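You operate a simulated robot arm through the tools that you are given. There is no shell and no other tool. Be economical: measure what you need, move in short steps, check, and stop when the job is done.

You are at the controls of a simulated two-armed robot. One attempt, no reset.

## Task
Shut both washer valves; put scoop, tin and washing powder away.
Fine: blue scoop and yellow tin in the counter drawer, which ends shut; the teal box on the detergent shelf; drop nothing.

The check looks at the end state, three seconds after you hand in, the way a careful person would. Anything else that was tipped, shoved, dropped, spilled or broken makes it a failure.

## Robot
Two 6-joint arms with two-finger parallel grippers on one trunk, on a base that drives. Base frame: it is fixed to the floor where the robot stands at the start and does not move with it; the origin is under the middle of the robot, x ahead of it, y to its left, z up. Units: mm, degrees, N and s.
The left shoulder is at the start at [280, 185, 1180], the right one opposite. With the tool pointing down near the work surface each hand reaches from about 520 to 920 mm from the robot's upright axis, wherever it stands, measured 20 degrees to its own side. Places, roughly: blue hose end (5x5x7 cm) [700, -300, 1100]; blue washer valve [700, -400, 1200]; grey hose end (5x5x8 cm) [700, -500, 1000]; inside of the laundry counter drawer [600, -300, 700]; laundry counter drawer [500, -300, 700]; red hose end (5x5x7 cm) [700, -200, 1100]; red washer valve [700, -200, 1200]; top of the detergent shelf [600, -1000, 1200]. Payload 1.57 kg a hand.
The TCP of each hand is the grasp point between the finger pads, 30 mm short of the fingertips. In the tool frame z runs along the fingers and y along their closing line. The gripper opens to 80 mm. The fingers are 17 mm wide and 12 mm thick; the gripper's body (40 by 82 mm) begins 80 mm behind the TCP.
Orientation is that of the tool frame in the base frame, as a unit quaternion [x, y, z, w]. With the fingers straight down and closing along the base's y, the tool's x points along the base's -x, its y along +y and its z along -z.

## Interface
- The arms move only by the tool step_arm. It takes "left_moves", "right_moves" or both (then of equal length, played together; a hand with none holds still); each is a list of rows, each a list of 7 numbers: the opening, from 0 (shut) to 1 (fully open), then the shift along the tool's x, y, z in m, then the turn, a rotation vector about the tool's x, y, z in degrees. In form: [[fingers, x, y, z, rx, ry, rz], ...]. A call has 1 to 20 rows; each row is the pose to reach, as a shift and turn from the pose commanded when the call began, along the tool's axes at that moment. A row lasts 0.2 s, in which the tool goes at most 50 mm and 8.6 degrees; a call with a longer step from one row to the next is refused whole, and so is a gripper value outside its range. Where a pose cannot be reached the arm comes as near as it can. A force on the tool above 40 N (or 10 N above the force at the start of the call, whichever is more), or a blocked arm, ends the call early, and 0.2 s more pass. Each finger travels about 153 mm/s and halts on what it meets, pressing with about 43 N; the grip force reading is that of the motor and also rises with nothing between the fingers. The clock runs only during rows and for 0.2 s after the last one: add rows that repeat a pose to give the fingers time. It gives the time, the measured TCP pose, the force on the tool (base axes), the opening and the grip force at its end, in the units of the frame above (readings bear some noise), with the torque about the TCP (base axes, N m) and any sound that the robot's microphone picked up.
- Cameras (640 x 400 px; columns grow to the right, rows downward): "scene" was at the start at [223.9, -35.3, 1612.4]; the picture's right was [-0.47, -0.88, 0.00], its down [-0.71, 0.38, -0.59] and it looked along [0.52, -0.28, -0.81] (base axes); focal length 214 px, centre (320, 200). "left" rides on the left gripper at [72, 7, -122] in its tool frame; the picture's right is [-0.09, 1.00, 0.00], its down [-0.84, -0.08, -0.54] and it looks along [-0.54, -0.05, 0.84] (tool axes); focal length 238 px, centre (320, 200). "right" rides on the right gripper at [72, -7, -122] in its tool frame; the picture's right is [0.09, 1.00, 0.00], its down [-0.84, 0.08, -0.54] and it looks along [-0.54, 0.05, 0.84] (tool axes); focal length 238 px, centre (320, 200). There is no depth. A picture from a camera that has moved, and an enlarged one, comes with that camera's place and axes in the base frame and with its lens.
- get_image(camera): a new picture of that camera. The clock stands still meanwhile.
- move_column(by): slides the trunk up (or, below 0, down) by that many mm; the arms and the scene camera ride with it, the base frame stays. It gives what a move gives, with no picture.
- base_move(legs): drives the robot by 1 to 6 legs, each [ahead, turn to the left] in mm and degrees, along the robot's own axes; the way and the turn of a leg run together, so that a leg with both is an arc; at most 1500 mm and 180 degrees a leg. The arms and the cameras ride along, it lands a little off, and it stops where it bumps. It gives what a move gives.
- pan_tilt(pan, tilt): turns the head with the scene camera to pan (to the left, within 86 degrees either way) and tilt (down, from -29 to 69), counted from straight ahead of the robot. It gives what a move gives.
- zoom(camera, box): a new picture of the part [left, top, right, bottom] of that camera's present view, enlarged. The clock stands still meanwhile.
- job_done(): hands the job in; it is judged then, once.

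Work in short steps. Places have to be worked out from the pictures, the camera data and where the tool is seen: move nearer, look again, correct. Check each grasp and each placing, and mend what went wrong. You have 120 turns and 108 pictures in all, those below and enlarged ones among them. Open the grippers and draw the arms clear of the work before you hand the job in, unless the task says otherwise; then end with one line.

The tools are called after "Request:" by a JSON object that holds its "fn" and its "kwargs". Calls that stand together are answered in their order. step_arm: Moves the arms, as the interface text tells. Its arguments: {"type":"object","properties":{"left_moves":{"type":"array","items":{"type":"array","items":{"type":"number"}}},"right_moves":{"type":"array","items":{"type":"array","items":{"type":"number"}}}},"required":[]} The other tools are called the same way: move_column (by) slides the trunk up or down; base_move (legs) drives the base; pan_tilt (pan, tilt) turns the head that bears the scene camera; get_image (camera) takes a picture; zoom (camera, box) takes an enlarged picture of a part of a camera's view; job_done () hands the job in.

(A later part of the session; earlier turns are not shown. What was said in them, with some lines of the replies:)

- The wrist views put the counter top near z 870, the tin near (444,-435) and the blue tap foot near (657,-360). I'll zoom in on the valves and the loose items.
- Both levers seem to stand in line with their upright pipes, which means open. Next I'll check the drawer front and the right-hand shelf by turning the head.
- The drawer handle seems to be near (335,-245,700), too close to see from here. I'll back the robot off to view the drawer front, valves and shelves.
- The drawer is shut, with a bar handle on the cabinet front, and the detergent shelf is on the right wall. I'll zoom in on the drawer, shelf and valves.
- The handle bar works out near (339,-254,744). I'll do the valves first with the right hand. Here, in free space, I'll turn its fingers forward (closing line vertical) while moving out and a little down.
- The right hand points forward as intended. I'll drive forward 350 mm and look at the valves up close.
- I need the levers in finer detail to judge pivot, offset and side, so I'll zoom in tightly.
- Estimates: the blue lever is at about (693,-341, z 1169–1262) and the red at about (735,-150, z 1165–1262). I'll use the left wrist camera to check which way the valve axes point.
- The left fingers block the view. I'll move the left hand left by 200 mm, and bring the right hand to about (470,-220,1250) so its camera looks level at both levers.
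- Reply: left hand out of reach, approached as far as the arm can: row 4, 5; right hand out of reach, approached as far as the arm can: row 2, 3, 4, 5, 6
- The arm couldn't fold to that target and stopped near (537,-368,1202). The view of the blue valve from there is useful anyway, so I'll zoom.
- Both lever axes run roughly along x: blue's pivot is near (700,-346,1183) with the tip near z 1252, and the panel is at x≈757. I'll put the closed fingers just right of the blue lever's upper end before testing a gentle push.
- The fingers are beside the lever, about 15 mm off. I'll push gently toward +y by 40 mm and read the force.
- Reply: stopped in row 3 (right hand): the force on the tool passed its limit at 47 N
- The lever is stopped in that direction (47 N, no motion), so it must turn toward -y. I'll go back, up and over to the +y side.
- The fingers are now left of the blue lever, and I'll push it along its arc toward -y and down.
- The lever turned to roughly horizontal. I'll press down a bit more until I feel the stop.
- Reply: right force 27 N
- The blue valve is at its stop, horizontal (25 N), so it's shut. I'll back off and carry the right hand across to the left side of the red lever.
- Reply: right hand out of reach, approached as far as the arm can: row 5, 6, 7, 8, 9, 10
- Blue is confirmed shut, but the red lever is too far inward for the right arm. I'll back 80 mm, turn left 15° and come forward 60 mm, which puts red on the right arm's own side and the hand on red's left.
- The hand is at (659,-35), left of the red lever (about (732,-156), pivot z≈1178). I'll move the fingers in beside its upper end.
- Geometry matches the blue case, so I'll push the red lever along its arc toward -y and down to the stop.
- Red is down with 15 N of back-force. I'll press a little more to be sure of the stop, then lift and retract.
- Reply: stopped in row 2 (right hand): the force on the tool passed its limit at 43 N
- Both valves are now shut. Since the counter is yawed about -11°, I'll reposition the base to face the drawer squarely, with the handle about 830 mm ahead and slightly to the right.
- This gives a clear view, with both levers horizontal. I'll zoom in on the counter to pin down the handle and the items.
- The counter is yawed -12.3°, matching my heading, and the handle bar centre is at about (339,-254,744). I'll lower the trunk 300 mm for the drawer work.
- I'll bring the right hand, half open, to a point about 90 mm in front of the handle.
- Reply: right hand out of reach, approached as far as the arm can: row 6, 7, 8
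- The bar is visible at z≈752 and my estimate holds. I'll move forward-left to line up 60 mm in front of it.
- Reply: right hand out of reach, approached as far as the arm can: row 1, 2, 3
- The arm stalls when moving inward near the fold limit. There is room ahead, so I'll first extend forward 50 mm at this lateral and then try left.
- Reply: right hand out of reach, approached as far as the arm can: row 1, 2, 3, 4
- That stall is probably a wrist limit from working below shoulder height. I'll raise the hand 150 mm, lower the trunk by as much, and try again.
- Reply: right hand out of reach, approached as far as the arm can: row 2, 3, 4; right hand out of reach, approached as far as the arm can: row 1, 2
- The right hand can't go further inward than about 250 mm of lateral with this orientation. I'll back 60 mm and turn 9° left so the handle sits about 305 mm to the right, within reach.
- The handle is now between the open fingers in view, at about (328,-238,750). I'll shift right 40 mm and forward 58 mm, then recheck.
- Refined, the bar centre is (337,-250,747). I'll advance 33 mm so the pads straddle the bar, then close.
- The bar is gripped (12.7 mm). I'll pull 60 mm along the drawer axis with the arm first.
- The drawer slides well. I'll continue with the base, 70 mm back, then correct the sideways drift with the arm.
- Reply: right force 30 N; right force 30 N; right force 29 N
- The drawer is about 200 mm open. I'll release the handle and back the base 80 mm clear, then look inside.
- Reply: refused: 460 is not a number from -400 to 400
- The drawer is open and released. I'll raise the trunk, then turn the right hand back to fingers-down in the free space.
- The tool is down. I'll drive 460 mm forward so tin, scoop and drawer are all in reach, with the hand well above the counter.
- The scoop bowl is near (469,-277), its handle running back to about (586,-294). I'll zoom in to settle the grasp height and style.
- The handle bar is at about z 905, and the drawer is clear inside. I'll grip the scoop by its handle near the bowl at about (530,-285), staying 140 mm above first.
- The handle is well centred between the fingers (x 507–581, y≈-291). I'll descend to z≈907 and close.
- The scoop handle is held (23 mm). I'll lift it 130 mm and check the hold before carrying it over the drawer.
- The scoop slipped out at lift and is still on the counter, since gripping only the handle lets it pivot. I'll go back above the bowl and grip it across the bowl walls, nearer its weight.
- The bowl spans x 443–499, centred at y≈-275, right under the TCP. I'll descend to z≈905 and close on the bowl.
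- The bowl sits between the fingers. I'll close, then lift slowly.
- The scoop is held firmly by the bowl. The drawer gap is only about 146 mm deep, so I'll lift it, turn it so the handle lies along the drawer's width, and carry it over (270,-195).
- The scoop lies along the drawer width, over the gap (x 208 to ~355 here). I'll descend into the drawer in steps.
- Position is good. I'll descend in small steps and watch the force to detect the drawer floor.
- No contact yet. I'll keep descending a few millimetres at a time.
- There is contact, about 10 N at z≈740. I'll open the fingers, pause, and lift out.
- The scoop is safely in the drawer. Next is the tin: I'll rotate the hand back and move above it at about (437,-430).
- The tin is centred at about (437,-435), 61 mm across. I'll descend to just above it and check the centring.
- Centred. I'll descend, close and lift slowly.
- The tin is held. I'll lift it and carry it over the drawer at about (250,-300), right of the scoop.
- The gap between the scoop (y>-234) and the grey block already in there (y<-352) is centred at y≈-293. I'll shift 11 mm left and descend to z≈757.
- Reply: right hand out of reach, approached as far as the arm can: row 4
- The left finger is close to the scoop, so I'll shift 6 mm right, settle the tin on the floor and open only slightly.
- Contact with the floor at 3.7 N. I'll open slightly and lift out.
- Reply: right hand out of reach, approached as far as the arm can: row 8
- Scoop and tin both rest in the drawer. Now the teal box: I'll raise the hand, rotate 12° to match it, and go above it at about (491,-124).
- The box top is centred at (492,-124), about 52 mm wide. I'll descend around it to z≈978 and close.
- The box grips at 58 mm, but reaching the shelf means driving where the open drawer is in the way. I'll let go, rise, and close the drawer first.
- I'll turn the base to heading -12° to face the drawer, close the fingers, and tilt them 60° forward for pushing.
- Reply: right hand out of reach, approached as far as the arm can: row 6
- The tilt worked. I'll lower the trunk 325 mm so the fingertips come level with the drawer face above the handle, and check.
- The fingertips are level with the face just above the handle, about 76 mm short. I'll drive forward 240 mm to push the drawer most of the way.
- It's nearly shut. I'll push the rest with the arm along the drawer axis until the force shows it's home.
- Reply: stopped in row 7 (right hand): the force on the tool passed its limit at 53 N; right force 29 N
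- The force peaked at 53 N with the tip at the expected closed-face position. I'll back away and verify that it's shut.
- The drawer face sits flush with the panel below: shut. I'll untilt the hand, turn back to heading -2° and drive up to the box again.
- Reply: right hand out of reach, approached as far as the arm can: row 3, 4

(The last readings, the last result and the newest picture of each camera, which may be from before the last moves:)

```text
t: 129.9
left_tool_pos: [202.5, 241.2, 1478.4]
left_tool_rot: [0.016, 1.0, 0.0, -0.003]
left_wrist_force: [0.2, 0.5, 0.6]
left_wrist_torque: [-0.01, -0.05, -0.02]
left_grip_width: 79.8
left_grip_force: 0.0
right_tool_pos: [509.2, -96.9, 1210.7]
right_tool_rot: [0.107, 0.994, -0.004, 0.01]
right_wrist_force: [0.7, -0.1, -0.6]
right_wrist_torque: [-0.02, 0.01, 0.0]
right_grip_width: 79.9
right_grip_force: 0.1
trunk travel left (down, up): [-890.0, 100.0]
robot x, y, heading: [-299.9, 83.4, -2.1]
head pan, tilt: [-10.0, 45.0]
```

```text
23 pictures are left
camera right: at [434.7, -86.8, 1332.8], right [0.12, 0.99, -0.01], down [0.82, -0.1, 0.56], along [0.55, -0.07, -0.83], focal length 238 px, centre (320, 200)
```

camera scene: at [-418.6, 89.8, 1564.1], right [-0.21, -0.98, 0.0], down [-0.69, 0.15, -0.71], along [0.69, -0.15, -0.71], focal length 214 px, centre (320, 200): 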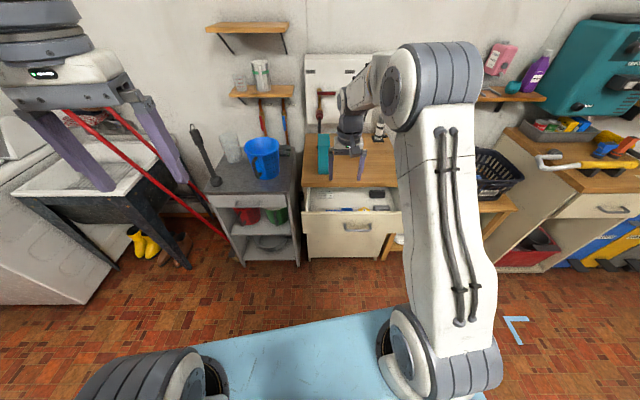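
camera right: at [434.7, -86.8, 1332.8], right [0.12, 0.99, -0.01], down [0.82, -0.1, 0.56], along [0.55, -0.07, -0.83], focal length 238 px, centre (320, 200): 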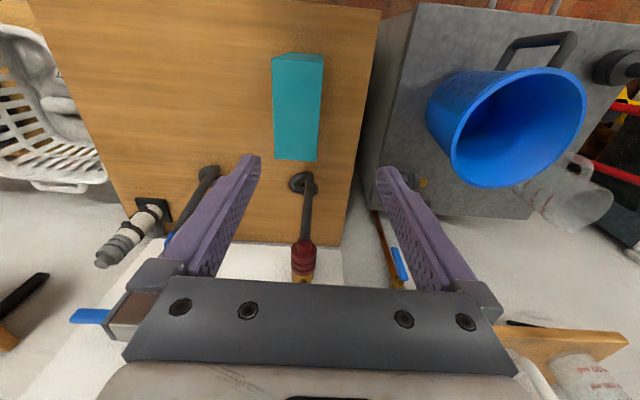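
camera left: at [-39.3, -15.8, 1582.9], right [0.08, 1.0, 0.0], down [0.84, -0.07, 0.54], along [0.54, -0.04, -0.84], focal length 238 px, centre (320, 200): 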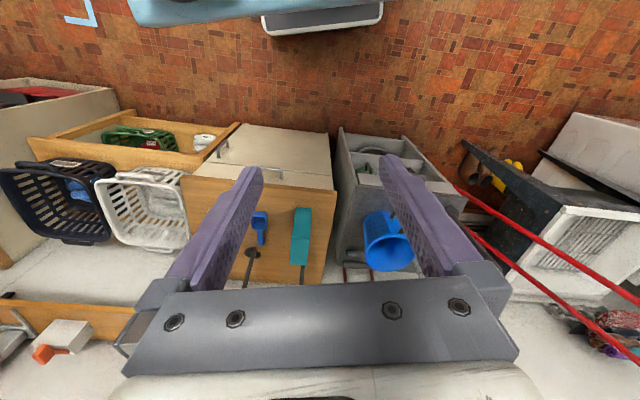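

The box is still at about (497,-123). I'll centre over it and descend to just above, then check.

Request:
{"fn": "step_arm", "kwargs": {"right_moves": [[1, 0.006, -0.014, 0.03, 0, 0, 0], [1, 0.0115, -0.027, 0.06, 0, 0, 0], [1, 0.0115, -0.027, 0.09, 0, 0, 0], [1, 0.0115, -0.027, 0.118, 0, 0, 0]]}}

Request:
{"fn": "get_image", "kwargs": {"camera": "right"}}

```text
t: 130.9
left_tool_pos: [202.8, 241.4, 1477.2]
left_tool_rot: [0.016, 1.0, 0.0, -0.003]
left_wrist_force: [-0.8, -0.1, 0.4]
left_wrist_torque: [0.01, 0.02, 0.01]
left_grip_width: 80.3
left_grip_force: 0.1
right_tool_pos: [493.6, -119.3, 1091.3]
right_tool_rot: [0.108, 0.994, -0.003, 0.01]
right_wrist_force: [0.2, 0.0, -0.2]
right_wrist_torque: [-0.02, -0.01, 0.01]
right_grip_width: 79.9
right_grip_force: 0.0
trunk travel left (down, up): [-890.0, 100.0]
robot x, y, heading: [-298.1, 84.4, -2.2]
head pan, tilt: [-10.0, 45.0]
```

```text
22 pictures are left
camera right: at [419.1, -110.8, 1212.2], right [0.12, 0.99, -0.01], down [0.82, -0.1, 0.56], along [0.55, -0.07, -0.83], focal length 238 px, centre (320, 200)
```

right: 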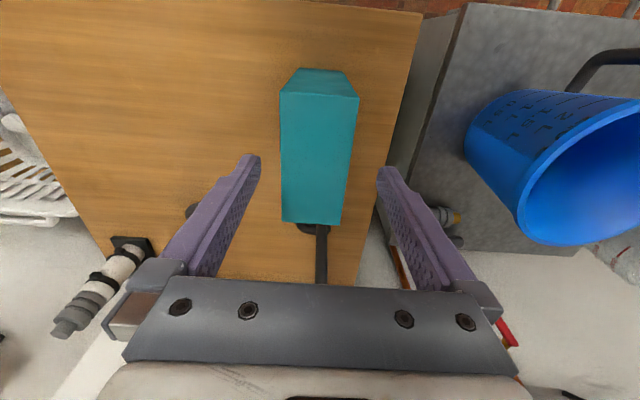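

Well centred between the fingers. I'll descend, close, and lift gently.

Request:
{"fn": "step_arm", "kwargs": {"right_moves": [[1, 0, -0.002, 0.03, 0, 0, 0], [1, 0, -0.002, 0.06, 0, 0, 0], [1, 0, -0.002, 0.09, 0, 0, 0], [1, 0, -0.002, 0.113, 0, 0, 0], [0.8, 0, -0.002, 0.113, 0, 0, 0], [0.5, 0, -0.002, 0.113, 0, 0, 0], [0.2, 0, -0.002, 0.113, 0, 0, 0], [0, 0, -0.002, 0.113, 0, 0, 0], [0, 0, -0.002, 0.113, 0, 0, 0], [0, 0, -0.002, 0.109, 0, 0, 0], [0, 0, -0.002, 0.102, 0, 0, 0], [0, 0, -0.002, 0.09, 0, 0, 0], [0, 0, -0.002, 0.075, 0, 0, 0], [0, 0, -0.002, 0.06, 0, 0, 0]]}}

Request:
{"fn": "get_image", "kwargs": {"camera": "right"}}

```text
t: 133.9
left_tool_pos: [202.8, 242.1, 1477.9]
left_tool_rot: [0.015, 1.0, -0.001, -0.003]
left_wrist_force: [0.2, 0.7, 0.8]
left_wrist_torque: [0.01, 0.0, 0.0]
left_grip_width: 80.2
left_grip_force: 0.1
right_tool_pos: [494.9, -123.7, 1032.0]
right_tool_rot: [0.108, 0.994, -0.004, 0.01]
right_wrist_force: [-0.3, 0.3, -5.3]
right_wrist_torque: [0.03, 0.04, 0.01]
right_grip_width: 57.9
right_grip_force: 42.4
trunk travel left (down, up): [-890.0, 100.0]
robot x, y, heading: [-297.1, 81.7, -1.8]
head pan, tilt: [-10.0, 45.0]
```

```text
21 pictures are left
camera right: at [421.0, -113.5, 1153.5], right [0.12, 0.99, -0.01], down [0.82, -0.1, 0.56], along [0.55, -0.07, -0.83], focal length 238 px, centre (320, 200)
```

right: 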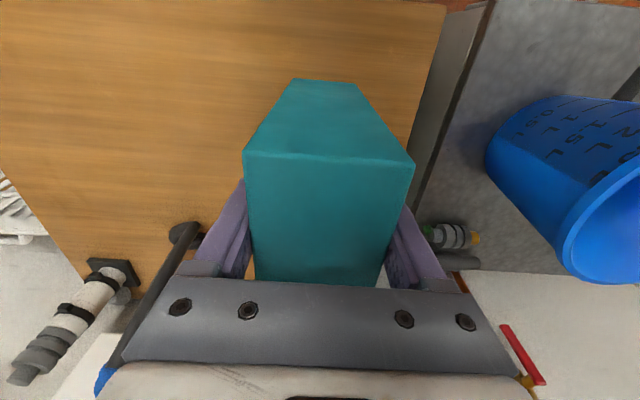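

The box is held (about 0.54 kg). I'll lift it another 150 mm, back off 200 mm, and view the shelf from two trunk heights to measure its level.

Request:
{"fn": "step_arm", "kwargs": {"right_moves": [[0, 0, 0, -0.03, 0, 0, 0], [0, 0, 0, -0.06, 0, 0, 0], [0, 0, 0, -0.09, 0, 0, 0], [0, 0, 0, -0.12, 0, 0, 0], [0, 0, 0, -0.15, 0, 0, 0]]}}

Request:
{"fn": "base_move", "kwargs": {"legs": [[-250, 0]]}}

Request:
{"fn": "pan_tilt", "kwargs": {"pan": -35, "tilt": 30}}

Request:
{"fn": "get_image", "kwargs": {"camera": "scene"}}

```text
t: 135.1
left_tool_pos: [202.8, 241.5, 1477.9]
left_tool_rot: [0.015, 1.0, 0.0, -0.002]
left_wrist_force: [-0.2, 0.7, -0.6]
left_wrist_torque: [-0.02, 0.0, 0.0]
left_grip_width: 80.0
left_grip_force: 0.1
right_tool_pos: [492.3, -122.1, 1181.8]
right_tool_rot: [0.107, 0.994, -0.003, 0.01]
right_wrist_force: [0.3, 0.6, -6.6]
right_wrist_torque: [0.01, 0.06, 0.01]
right_grip_width: 57.7
right_grip_force: 43.5
trunk travel left (down, up): [-890.0, 100.0]
robot x, y, heading: [-295.3, 82.5, -1.9]
head pan, tilt: [-10.0, 45.0]
```

```text
t: 136.9
left_tool_pos: [-53.6, 254.1, 1478.6]
left_tool_rot: [0.012, 1.0, 0.0, -0.003]
left_wrist_force: [0.9, 0.6, -0.6]
left_wrist_torque: [0.03, -0.03, 0.0]
left_grip_width: 79.9
left_grip_force: 0.0
right_tool_pos: [240.5, -106.3, 1181.9]
right_tool_rot: [0.103, 0.995, -0.004, 0.01]
right_wrist_force: [0.1, -0.3, -6.0]
right_wrist_torque: [-0.01, 0.11, -0.02]
right_grip_width: 58.0
right_grip_force: 43.1
trunk travel left (down, up): [-890.0, 100.0]
robot x, y, heading: [-550.7, 89.9, -1.3]
head pan, tilt: [-10.0, 45.0]
```

```text
t: 137.8
left_tool_pos: [-53.3, 254.6, 1476.9]
left_tool_rot: [0.011, 1.0, 0.0, -0.003]
left_wrist_force: [-0.4, 0.8, 0.7]
left_wrist_torque: [0.03, 0.01, 0.0]
left_grip_width: 80.1
left_grip_force: 0.0
right_tool_pos: [241.0, -107.5, 1181.6]
right_tool_rot: [0.102, 0.995, -0.003, 0.01]
right_wrist_force: [-0.5, 0.7, -5.7]
right_wrist_torque: [0.03, 0.1, -0.02]
right_grip_width: 58.0
right_grip_force: 42.6
trunk travel left (down, up): [-890.0, 100.0]
robot x, y, heading: [-548.5, 88.2, -1.7]
head pan, tilt: [-35.0, 30.0]
```

```text
20 pictures are left
camera scene: at [-319.8, 31.8, 1661.6], right [-0.59, -0.81, 0.0], down [-0.4, 0.3, -0.87], along [0.7, -0.51, -0.5], focal length 214 px, centre (320, 200)
```

scene: 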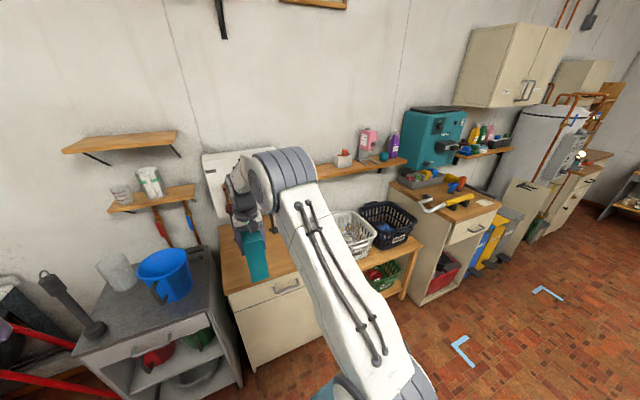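

The left part of the shelf is hidden by the arm. I'll raise the trunk and drive round to about (-320,-260) at heading -12°, well clear of the shelf, and look from there.

Request:
{"fn": "move_column", "kwargs": {"by": 95}}

Request:
{"fn": "base_move", "kwargs": {"legs": [[0, -55], [416, 0], [0, 45]]}}

Request:
{"fn": "pan_tilt", "kwargs": {"pan": -5, "tilt": 25}}

Request:
{"fn": "get_image", "kwargs": {"camera": "scene"}}

Request:
{"fn": "get_image", "kwargs": {"camera": "right"}}

```text
t: 139.1
left_tool_pos: [-52.3, 253.9, 1572.1]
left_tool_rot: [0.011, 1.0, 0.0, -0.002]
left_wrist_force: [0.6, -0.2, 0.5]
left_wrist_torque: [-0.01, 0.04, 0.01]
left_grip_width: 80.1
left_grip_force: 0.0
right_tool_pos: [240.3, -106.6, 1276.0]
right_tool_rot: [0.102, 0.995, -0.004, 0.01]
right_wrist_force: [0.7, 0.0, -6.7]
right_wrist_torque: [0.03, 0.1, 0.03]
right_grip_width: 58.0
right_grip_force: 43.0
trunk travel left (down, up): [-985.0, 5.0]
robot x, y, heading: [-552.0, 90.6, -1.3]
head pan, tilt: [-35.0, 30.0]
```

```text
t: 146.1
left_tool_pos: [194.6, -165.0, 1572.6]
left_tool_rot: [0.094, 0.996, 0.0, -0.002]
left_wrist_force: [-0.4, 0.1, -0.2]
left_wrist_torque: [-0.01, 0.0, -0.01]
left_grip_width: 80.1
left_grip_force: 0.1
right_tool_pos: [423.9, -569.1, 1276.5]
right_tool_rot: [0.183, 0.983, -0.005, 0.01]
right_wrist_force: [-0.5, 0.1, -6.1]
right_wrist_torque: [0.05, 0.11, 0.0]
right_grip_width: 58.1
right_grip_force: 42.7
trunk travel left (down, up): [-985.0, 5.0]
robot x, y, heading: [-325.1, -243.9, -10.9]
head pan, tilt: [-35.0, 30.0]
```

```text
t: 147.1
left_tool_pos: [195.4, -165.2, 1573.1]
left_tool_rot: [0.094, 0.996, 0.0, -0.003]
left_wrist_force: [0.2, -0.4, -0.2]
left_wrist_torque: [0.0, -0.03, 0.0]
left_grip_width: 80.0
left_grip_force: 0.0
right_tool_pos: [424.6, -568.7, 1277.0]
right_tool_rot: [0.184, 0.983, -0.004, 0.01]
right_wrist_force: [0.5, -0.2, -6.0]
right_wrist_torque: [0.06, 0.1, 0.0]
right_grip_width: 57.9
right_grip_force: 42.9
trunk travel left (down, up): [-985.0, 5.0]
robot x, y, heading: [-323.6, -244.6, -10.6]
head pan, tilt: [-5.0, 25.0]
```

```text
19 pictures are left
camera scene: at [-78.7, -299.8, 1764.6], right [-0.27, -0.96, 0.0], down [-0.41, 0.12, -0.91], along [0.87, -0.25, -0.42], focal length 214 px, centre (320, 200)
```

scene: 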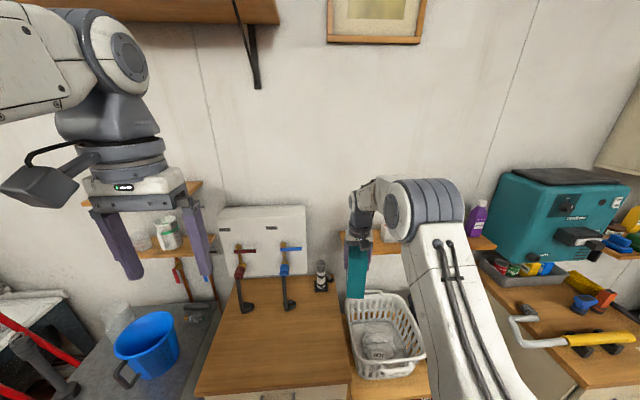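

```text
18 pictures are left
camera right: at [352.7, -548.4, 1397.8], right [0.28, 0.96, -0.01], down [0.8, -0.22, 0.56], along [0.54, -0.16, -0.83], focal length 238 px, centre (320, 200)
```

right: 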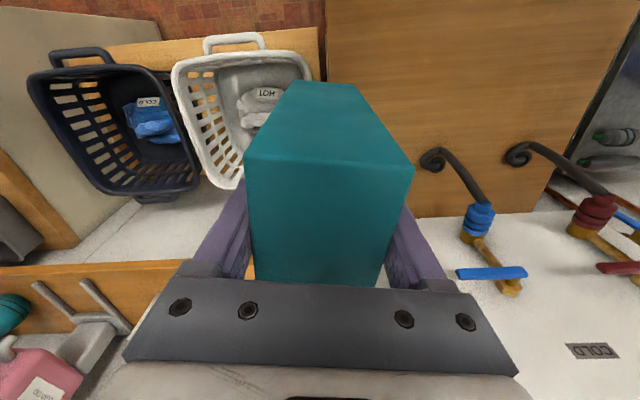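

Re-triangulating, the shelf's front-left corner is at about (567,-592) with top z≈1200 and depth ~165, free to y≈-780. I'll raise the box to TCP z≈1347, square it to the wall, then drive 220 mm forward.

Request:
{"fn": "step_arm", "kwargs": {"right_moves": [[0, 0, 0, -0.02, 0, 0, -2], [0, 0, 0, -0.04, 0, 0, -4], [0, 0, 0, -0.055, 0, 0, -7], [0, 0, 0, -0.07, 0, 0, -9]]}}

Request:
{"fn": "base_move", "kwargs": {"legs": [[150, 0]]}}

Request:
{"fn": "get_image", "kwargs": {"camera": "right"}}

Request:
{"fn": "get_image", "kwargs": {"camera": "scene"}}

```text
t: 148.1
left_tool_pos: [194.5, -165.0, 1572.5]
left_tool_rot: [0.094, 0.996, -0.001, -0.003]
left_wrist_force: [0.4, 0.4, -0.5]
left_wrist_torque: [-0.05, 0.0, -0.02]
left_grip_width: 79.9
left_grip_force: 0.1
right_tool_pos: [424.6, -567.3, 1348.0]
right_tool_rot: [0.106, 0.994, -0.006, 0.009]
right_wrist_force: [-0.4, 0.0, -5.4]
right_wrist_torque: [0.03, 0.11, -0.02]
right_grip_width: 58.0
right_grip_force: 43.6
trunk travel left (down, up): [-985.0, 5.0]
robot x, y, heading: [-322.5, -242.1, -10.7]
head pan, tilt: [-5.0, 25.0]
```

```text
t: 149.5
left_tool_pos: [346.3, -190.9, 1573.3]
left_tool_rot: [0.091, 0.996, 0.0, -0.002]
left_wrist_force: [-0.2, 0.1, 0.0]
left_wrist_torque: [0.01, 0.02, -0.03]
left_grip_width: 79.9
left_grip_force: 0.1
right_tool_pos: [577.1, -593.6, 1347.3]
right_tool_rot: [0.104, 0.994, -0.006, 0.009]
right_wrist_force: [-0.3, 0.6, -6.0]
right_wrist_torque: [0.04, 0.14, 0.0]
right_grip_width: 57.9
right_grip_force: 43.0
trunk travel left (down, up): [-985.0, 5.0]
robot x, y, heading: [-174.6, -271.5, -10.7]
head pan, tilt: [-5.0, 25.0]
```

```text
17 pictures are left
camera right: at [503.5, -583.4, 1468.8], right [0.12, 0.99, -0.01], down [0.83, -0.09, 0.56], along [0.55, -0.07, -0.83], focal length 238 px, centre (320, 200)
```

right: 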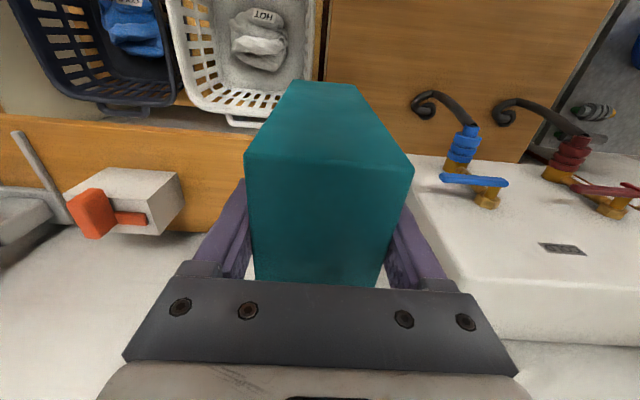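

```text
16 pictures are left
camera scene: at [74.3, -327.6, 1764.5], right [-0.27, -0.96, 0.0], down [-0.41, 0.11, -0.91], along [0.87, -0.24, -0.42], focal length 214 px, centre (320, 200)
```

scene: 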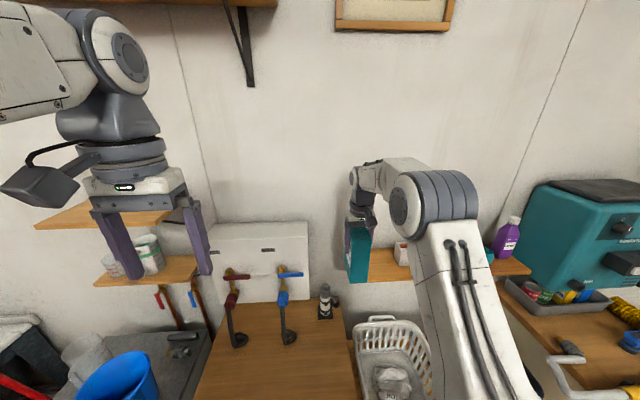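

The shelf is visible under the raised box, with the white box's edge at y≈-790, so I'll aim to set it down at (655,-700). First 70 mm forward, then slide right 90 mm at height.

Request:
{"fn": "base_move", "kwargs": {"legs": [[70, 0]]}}

Request:
{"fn": "step_arm", "kwargs": {"right_moves": [[0, -0.006, -0.02, 0, 0, 0, 0], [0, -0.012, -0.04, 0, 0, 0, 0], [0, -0.018, -0.06, 0, 0, 0, 0], [0, -0.024, -0.076, 0, 0, 0, 0], [0, -0.028, -0.089, 0, 0, 0, 0]]}}

Request:
{"fn": "get_image", "kwargs": {"camera": "right"}}

Request:
{"fn": "zoom", "kwargs": {"camera": "scene", "box": [320, 150, 480, 310]}}

```text
t: 150.5
left_tool_pos: [418.1, -205.0, 1572.4]
left_tool_rot: [0.091, 0.996, 0.001, -0.003]
left_wrist_force: [0.3, -0.5, 0.7]
left_wrist_torque: [-0.02, 0.01, -0.01]
left_grip_width: 80.0
left_grip_force: 0.2
right_tool_pos: [648.6, -604.4, 1345.8]
right_tool_rot: [0.104, 0.995, -0.006, 0.008]
right_wrist_force: [-0.8, -0.2, -6.9]
right_wrist_torque: [0.01, 0.09, -0.01]
right_grip_width: 58.2
right_grip_force: 42.4
trunk travel left (down, up): [-985.0, 5.0]
robot x, y, heading: [-101.1, -288.0, -10.6]
head pan, tilt: [-5.0, 25.0]
```

```text
t: 151.7
left_tool_pos: [417.2, -204.8, 1573.0]
left_tool_rot: [0.091, 0.996, 0.001, -0.003]
left_wrist_force: [0.5, 0.3, -0.6]
left_wrist_torque: [-0.02, -0.01, 0.0]
left_grip_width: 80.1
left_grip_force: 0.1
right_tool_pos: [657.4, -697.8, 1345.2]
right_tool_rot: [0.103, 0.995, -0.006, 0.009]
right_wrist_force: [0.1, 0.1, -6.8]
right_wrist_torque: [0.01, 0.08, -0.02]
right_grip_width: 58.0
right_grip_force: 43.1
trunk travel left (down, up): [-985.0, 5.0]
robot x, y, heading: [-102.3, -288.9, -10.4]
head pan, tilt: [-5.0, 25.0]
```

```text
15 pictures are left
camera right: at [582.5, -689.0, 1467.4], right [0.12, 0.99, -0.01], down [0.83, -0.09, 0.56], along [0.55, -0.07, -0.83], focal length 238 px, centre (320, 200)
```

right: 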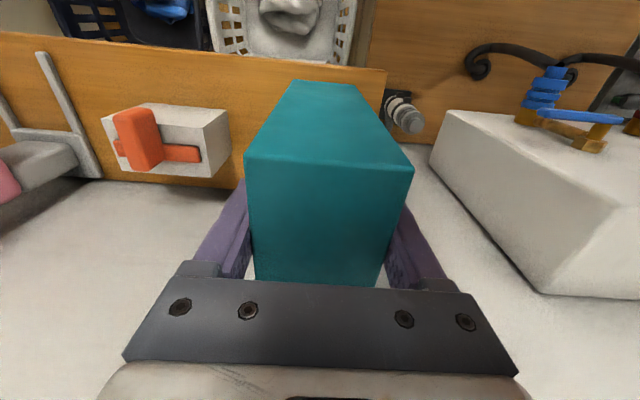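

```text
2.50 times, centred on (400, 230) of scene
camera zoom: at [144.0, -340.4, 1764.6], right [-0.27, -0.96, 0.0], down [-0.41, 0.11, -0.91], along [0.87, -0.24, -0.42], focal length 536 px, centre (120, 125)
```

zoom: 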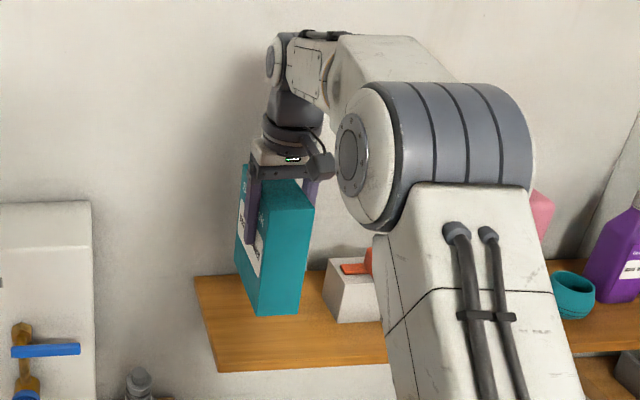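

The box is over the shelf, but this pair of views puts the shelf nearer z≈1145, with its front-left corner at about (617,-615). I'll re-aim to (688,-720), descend partway, and find the surface by force.

Request:
{"fn": "step_arm", "kwargs": {"right_moves": [[0, -0.018, -0.009, 0, 0, 0, 0], [0, -0.035, -0.017, 0, 0, 0, 0], [0, -0.035, -0.017, 0.015, 0, 0, 0], [0, -0.035, -0.017, 0.027, 0, 0, 0], [0, -0.035, -0.017, 0.034, 0, 0, 0], [0, -0.035, -0.017, 0.041, 0, 0, 0], [0, -0.035, -0.017, 0.048, 0, 0, 0]]}}

Request:
{"fn": "zoom", "kwargs": {"camera": "scene", "box": [340, 180, 440, 270]}}

```text
t: 153.3
left_tool_pos: [417.9, -203.8, 1573.3]
left_tool_rot: [0.092, 0.996, 0.001, -0.003]
left_wrist_force: [-0.5, -0.2, 0.6]
left_wrist_torque: [-0.01, -0.04, 0.01]
left_grip_width: 79.9
left_grip_force: 0.1
right_tool_pos: [689.6, -722.8, 1300.5]
right_tool_rot: [0.103, 0.995, -0.005, 0.008]
right_wrist_force: [0.3, -1.0, -5.5]
right_wrist_torque: [0.05, 0.13, 0.0]
right_grip_width: 57.8
right_grip_force: 43.3
trunk travel left (down, up): [-985.0, 5.0]
robot x, y, heading: [-97.6, -284.9, -10.7]
head pan, tilt: [-5.0, 25.0]
```

```text
4.44 times, centred on (390, 225) of scene
camera zoom: at [144.0, -340.4, 1764.6], right [-0.27, -0.96, 0.0], down [-0.41, 0.11, -0.91], along [0.87, -0.24, -0.42], focal length 953 px, centre (9, 89)
```

zoom: 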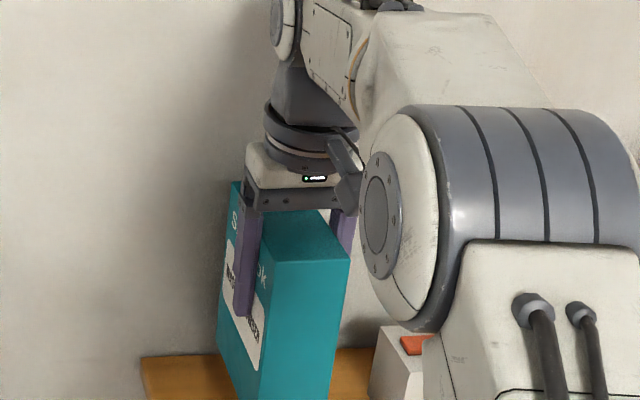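

No contact with the box bottom at about 1193, so the shelf is lower. I'll continue down in small steps.

Request:
{"fn": "step_arm", "kwargs": {"right_moves": [[0, 0, 0, 0.005, 0, 0, 0], [0, 0, 0, 0.01, 0, 0, 0], [0, 0, 0, 0.015, 0, 0, 0], [0, 0, 0, 0.02, 0, 0, 0], [0, 0, 0, 0.025, 0, 0, 0]]}}

Request:
{"fn": "get_image", "kwargs": {"camera": "right"}}

Request:
{"fn": "zoom", "kwargs": {"camera": "scene", "box": [340, 210, 440, 300]}}

```text
t: 154.5
left_tool_pos: [416.9, -204.7, 1571.8]
left_tool_rot: [0.092, 0.996, 0.001, -0.003]
left_wrist_force: [-0.5, -0.4, 0.1]
left_wrist_torque: [0.0, 0.01, 0.01]
left_grip_width: 80.2
left_grip_force: 0.0
right_tool_pos: [689.6, -722.5, 1276.3]
right_tool_rot: [0.103, 0.995, -0.006, 0.009]
right_wrist_force: [-1.0, 0.0, -6.4]
right_wrist_torque: [0.01, 0.13, 0.0]
right_grip_width: 57.8
right_grip_force: 42.7
trunk travel left (down, up): [-985.0, 5.0]
robot x, y, heading: [-99.2, -286.2, -10.3]
head pan, tilt: [-5.0, 25.0]
```

```text
12 pictures are left
camera right: at [615.2, -714.0, 1397.6], right [0.12, 0.99, -0.01], down [0.83, -0.09, 0.56], along [0.55, -0.07, -0.83], focal length 238 px, centre (320, 200)
```

right: 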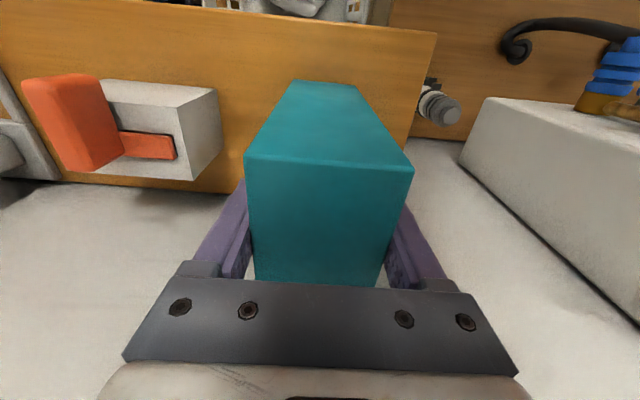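

```text
4.44 times, centred on (390, 255) of scene
camera zoom: at [144.0, -340.4, 1764.6], right [-0.27, -0.96, 0.0], down [-0.41, 0.11, -0.91], along [0.87, -0.24, -0.42], focal length 953 px, centre (9, -44)
```

zoom: 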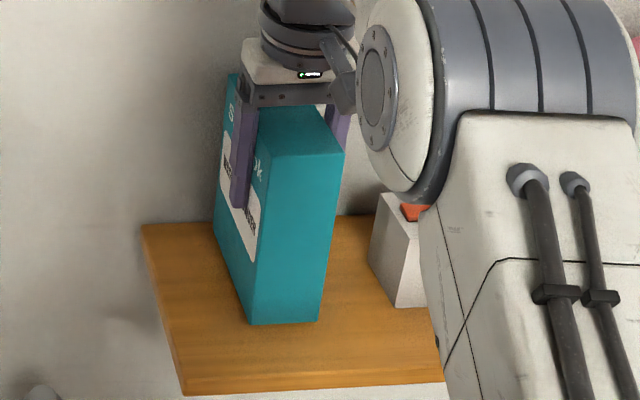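

Refined shelf top is z≈1139, so contact should come near TCP z≈1246. I'll continue down gently.

Request:
{"fn": "step_arm", "kwargs": {"right_moves": [[0, 0, 0, 0.006, 0, 0, 0], [0, 0, 0, 0.012, 0, 0, 0], [0, 0, 0, 0.017, 0, 0, 0], [0, 0, 0, 0.021, 0, 0, 0], [0, 0, 0, 0.024, 0, 0, 0], [0, 0, 0, 0.024, 0, 0, 0]]}}

Request:
{"fn": "step_arm", "kwargs": {"right_moves": [[0, 0, 0, 0.002, 0, 0, 0], [0, 0, 0, 0.004, 0, 0, 0], [0, 0, 0, 0.004, 0, 0, 0]]}}

```text
t: 155.3
left_tool_pos: [416.2, -204.0, 1572.8]
left_tool_rot: [0.091, 0.996, 0.001, -0.002]
left_wrist_force: [0.5, -0.2, -0.3]
left_wrist_torque: [-0.02, 0.01, 0.01]
left_grip_width: 80.0
left_grip_force: 0.2
right_tool_pos: [689.8, -722.9, 1270.3]
right_tool_rot: [0.104, 0.994, -0.007, 0.018]
right_wrist_force: [-1.2, 0.5, 14.4]
right_wrist_torque: [0.76, 1.07, 0.06]
right_grip_width: 57.7
right_grip_force: 43.1
trunk travel left (down, up): [-985.0, 5.0]
robot x, y, heading: [-100.4, -287.4, -10.5]
head pan, tilt: [-5.0, 25.0]
stopped in row 4 (right hand): the force on the tool passed its limit at 44 N (the readings are from after the stop); the commanded pose is now the measured one
```

```text
t: 156.1
left_tool_pos: [414.1, -202.4, 1574.2]
left_tool_rot: [0.092, 0.996, 0.0, -0.001]
left_wrist_force: [-0.3, 0.5, 0.8]
left_wrist_torque: [0.01, 0.03, 0.0]
left_grip_width: 79.6
left_grip_force: 0.0
right_tool_pos: [690.9, -724.9, 1270.6]
right_tool_rot: [0.104, 0.994, -0.008, 0.02]
right_wrist_force: [-6.2, 0.5, 36.5]
right_wrist_torque: [1.41, 0.91, 0.23]
right_grip_width: 57.7
right_grip_force: 42.9
trunk travel left (down, up): [-985.0, 5.0]
robot x, y, heading: [-104.1, -285.2, -10.8]
head pan, tilt: [-5.0, 25.0]
```

Contact is at TCP z≈1270 (36 N upward now). I'll check visually that it's the shelf and nothing else before releasing, and ease the pressure.

Request:
{"fn": "step_arm", "kwargs": {"right_moves": [[0, 0, 0, -0.003, 0, 0, 0], [0, 0, 0, -0.004, 0, 0, 0]]}}

Request:
{"fn": "zoom", "kwargs": {"camera": "scene", "box": [340, 210, 440, 300]}}

Request:
{"fn": "get_image", "kwargs": {"camera": "right"}}

```text
t: 156.7
left_tool_pos: [416.7, -203.9, 1572.9]
left_tool_rot: [0.092, 0.996, 0.0, -0.002]
left_wrist_force: [-0.6, -0.8, 0.7]
left_wrist_torque: [0.0, 0.0, 0.04]
left_grip_width: 80.0
left_grip_force: 0.0
right_tool_pos: [691.4, -723.1, 1270.4]
right_tool_rot: [0.105, 0.994, -0.008, 0.019]
right_wrist_force: [-1.9, -1.3, 20.5]
right_wrist_torque: [0.11, -1.89, -0.11]
right_grip_width: 58.1
right_grip_force: 43.1
trunk travel left (down, up): [-985.0, 5.0]
robot x, y, heading: [-101.2, -283.7, -10.6]
head pan, tilt: [-5.0, 25.0]
```

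```text
4.44 times, centred on (390, 255) of scene
camera zoom: at [142.2, -339.7, 1764.8], right [-0.27, -0.96, 0.0], down [-0.41, 0.11, -0.91], along [0.87, -0.24, -0.42], focal length 953 px, centre (9, -44)
```

zoom: 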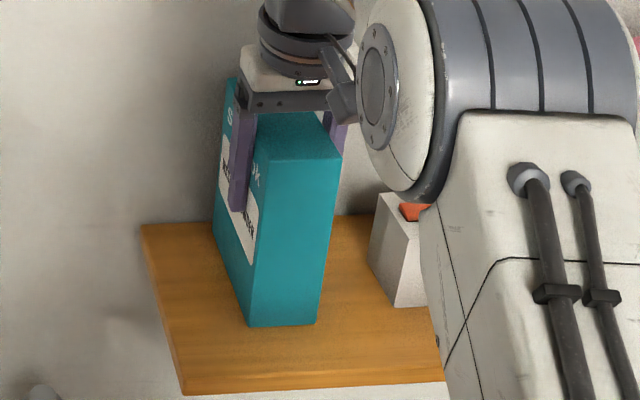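

```text
9 pictures are left
camera right: at [614.2, -713.3, 1390.4], right [0.12, 0.99, -0.02], down [0.81, -0.09, 0.57], along [0.57, -0.08, -0.82], focal length 238 px, centre (320, 200)
```

right: 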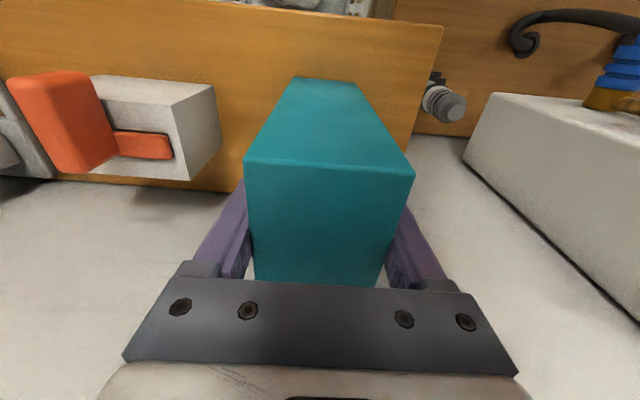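

The box stands on the clear part of the shelf. I'll ease up 2 mm more, open the fingers and withdraw straight up.

Request:
{"fn": "step_arm", "kwargs": {"right_moves": [[0, 0, 0, -0.002, 0, 0, 0], [0.75, 0, 0, -0.002, 0, 0, 0], [0.85, 0, 0, -0.002, 0, 0, 0], [1, 0, 0, -0.002, 0, 0, 0], [1, 0, 0, -0.002, 0, 0, 0]]}}

Request:
{"fn": "zoom", "kwargs": {"camera": "scene", "box": [340, 210, 440, 300]}}

```text
t: 157.9
left_tool_pos: [416.6, -203.2, 1573.5]
left_tool_rot: [0.092, 0.996, 0.0, -0.003]
left_wrist_force: [-0.1, -0.8, 0.0]
left_wrist_torque: [0.03, -0.04, -0.02]
left_grip_width: 79.9
left_grip_force: 0.0
right_tool_pos: [690.8, -722.6, 1269.9]
right_tool_rot: [0.105, 0.994, -0.007, 0.017]
right_wrist_force: [-0.4, -0.1, 0.2]
right_wrist_torque: [-0.01, 0.03, 0.01]
right_grip_width: 80.1
right_grip_force: 0.1
trunk travel left (down, up): [-985.0, 5.0]
robot x, y, heading: [-99.6, -284.6, -10.5]
head pan, tilt: [-5.0, 25.0]
```

```text
4.44 times, centred on (390, 255) of scene
camera zoom: at [143.6, -340.2, 1764.7], right [-0.27, -0.96, 0.0], down [-0.41, 0.11, -0.91], along [0.87, -0.24, -0.42], focal length 953 px, centre (9, -44)
```

zoom: 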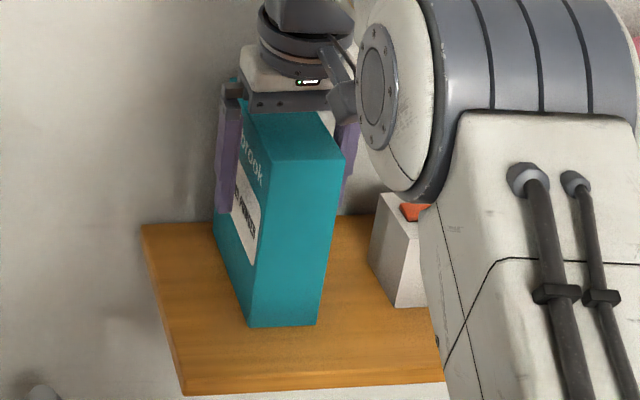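

Released and standing steady. I'll lift straight up 130 mm and back the robot away.

Request:
{"fn": "step_arm", "kwargs": {"right_moves": [[1, 0, 0, -0.02, 0, 0, 0], [1, 0, 0, -0.045, 0, 0, 0], [1, 0, 0, -0.07, 0, 0, 0], [1, 0, 0, -0.1, 0, 0, 0], [1, 0, 0, -0.13, 0, 0, 0]]}}

Request:
{"fn": "get_image", "kwargs": {"camera": "right"}}

```text
t: 159.1
left_tool_pos: [417.4, -204.4, 1573.0]
left_tool_rot: [0.091, 0.996, 0.0, -0.003]
left_wrist_force: [0.8, -0.1, 0.0]
left_wrist_torque: [0.02, -0.02, 0.02]
left_grip_width: 80.0
left_grip_force: 0.0
right_tool_pos: [683.6, -722.5, 1402.1]
right_tool_rot: [0.104, 0.994, -0.006, 0.017]
right_wrist_force: [-0.5, 0.2, 0.7]
right_wrist_torque: [-0.01, 0.05, 0.0]
right_grip_width: 79.9
right_grip_force: 0.2
trunk travel left (down, up): [-985.0, 5.0]
robot x, y, heading: [-101.4, -289.6, -10.5]
head pan, tilt: [-5.0, 25.0]
```

```text
7 pictures are left
camera right: at [607.5, -712.8, 1522.1], right [0.12, 0.99, -0.01], down [0.82, -0.09, 0.57], along [0.56, -0.08, -0.82], focal length 238 px, centre (320, 200)
```

right: 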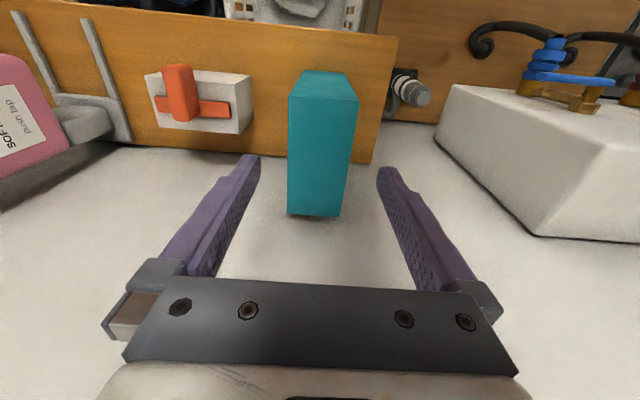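

The fingers are clear of the box. I'll back away 450 mm and take a final look at everything.

Request:
{"fn": "base_move", "kwargs": {"legs": [[-450, 0]]}}

Request:
{"fn": "pan_tilt", "kwargs": {"pan": 0, "tilt": 35}}

Request:
{"fn": "get_image", "kwargs": {"camera": "scene"}}

```text
t: 161.8
left_tool_pos: [-31.9, -118.5, 1572.0]
left_tool_rot: [0.087, 0.996, 0.001, -0.002]
left_wrist_force: [-0.3, 0.5, 0.5]
left_wrist_torque: [0.01, 0.01, 0.0]
left_grip_width: 79.8
left_grip_force: 0.2
right_tool_pos: [237.9, -635.1, 1400.8]
right_tool_rot: [0.101, 0.995, -0.008, 0.017]
right_wrist_force: [0.0, 0.0, -0.5]
right_wrist_torque: [-0.02, 0.01, -0.01]
right_grip_width: 80.1
right_grip_force: 0.0
trunk travel left (down, up): [-985.0, 5.0]
robot x, y, heading: [-549.6, -203.5, -10.0]
head pan, tilt: [-5.0, 25.0]
```

```text
t: 162.6
left_tool_pos: [-31.4, -117.8, 1571.7]
left_tool_rot: [0.088, 0.996, 0.002, -0.003]
left_wrist_force: [0.9, 0.5, 0.7]
left_wrist_torque: [0.0, 0.02, 0.04]
left_grip_width: 80.3
left_grip_force: 0.1
right_tool_pos: [237.6, -636.3, 1401.2]
right_tool_rot: [0.101, 0.995, -0.007, 0.017]
right_wrist_force: [-0.2, -0.1, -0.6]
right_wrist_torque: [0.01, -0.03, 0.01]
right_grip_width: 80.0
right_grip_force: 0.0
trunk travel left (down, up): [-985.0, 5.0]
robot x, y, heading: [-551.1, -203.8, -10.2]
head pan, tilt: [0.0, 35.0]
```

```text
6 pictures are left
camera scene: at [-307.1, -248.2, 1749.0], right [-0.18, -0.98, 0.0], down [-0.56, 0.1, -0.82], along [0.81, -0.14, -0.57], focal length 214 px, centre (320, 200)
```

scene: 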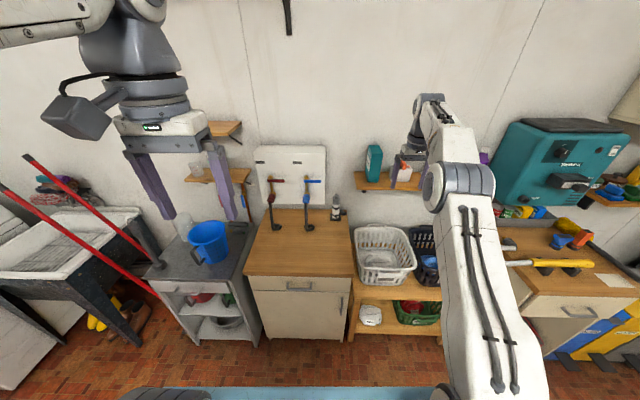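

Request:
{"fn": "zoom", "kwargs": {"camera": "scene", "box": [235, 230, 375, 350]}}

Request:
{"fn": "zoom", "kwargs": {"camera": "scene", "box": [245, 135, 445, 255]}}

```text
3.33 times, centred on (305, 290) of scene
camera zoom: at [-307.1, -248.2, 1749.0], right [-0.18, -0.98, 0.0], down [-0.56, 0.1, -0.82], along [0.81, -0.14, -0.57], focal length 715 px, centre (370, -100)
```

zoom: 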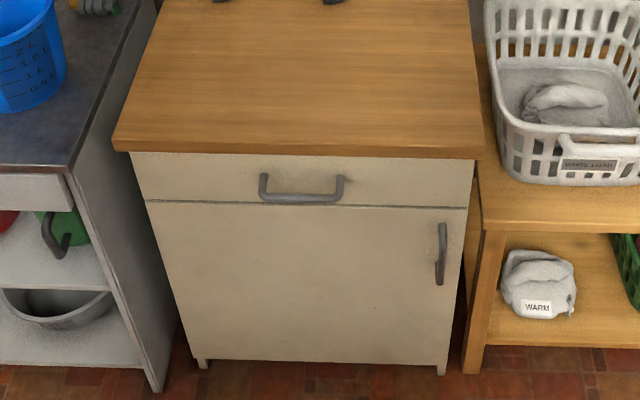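

```text
3.20 times, centred on (345, 195) of scene
camera zoom: at [-307.1, -248.2, 1749.0], right [-0.18, -0.98, 0.0], down [-0.56, 0.1, -0.82], along [0.81, -0.14, -0.57], focal length 686 px, centre (240, 216)
```

zoom: 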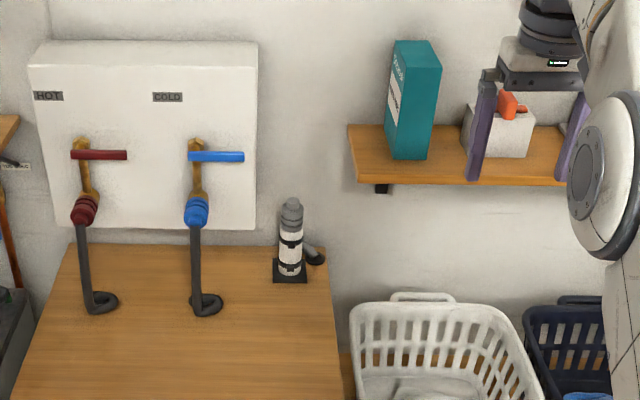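

The final views show the drawer flush and shut, both levers crosswise, the teal box upright on the shelf and nothing else disturbed. The grippers are open and the arms are clear, so I'm handing in.

Request:
{"fn": "job_done", "kwargs": {}}

```text
The job is handed in.
```

Both washer valves are shut, the scoop and tin are in the closed counter drawer, and the teal washing-powder box is on the detergent shelf. The scoop slipped from the gripper on the first lift but stayed on the counter, and I re-gripped it by the bowl.
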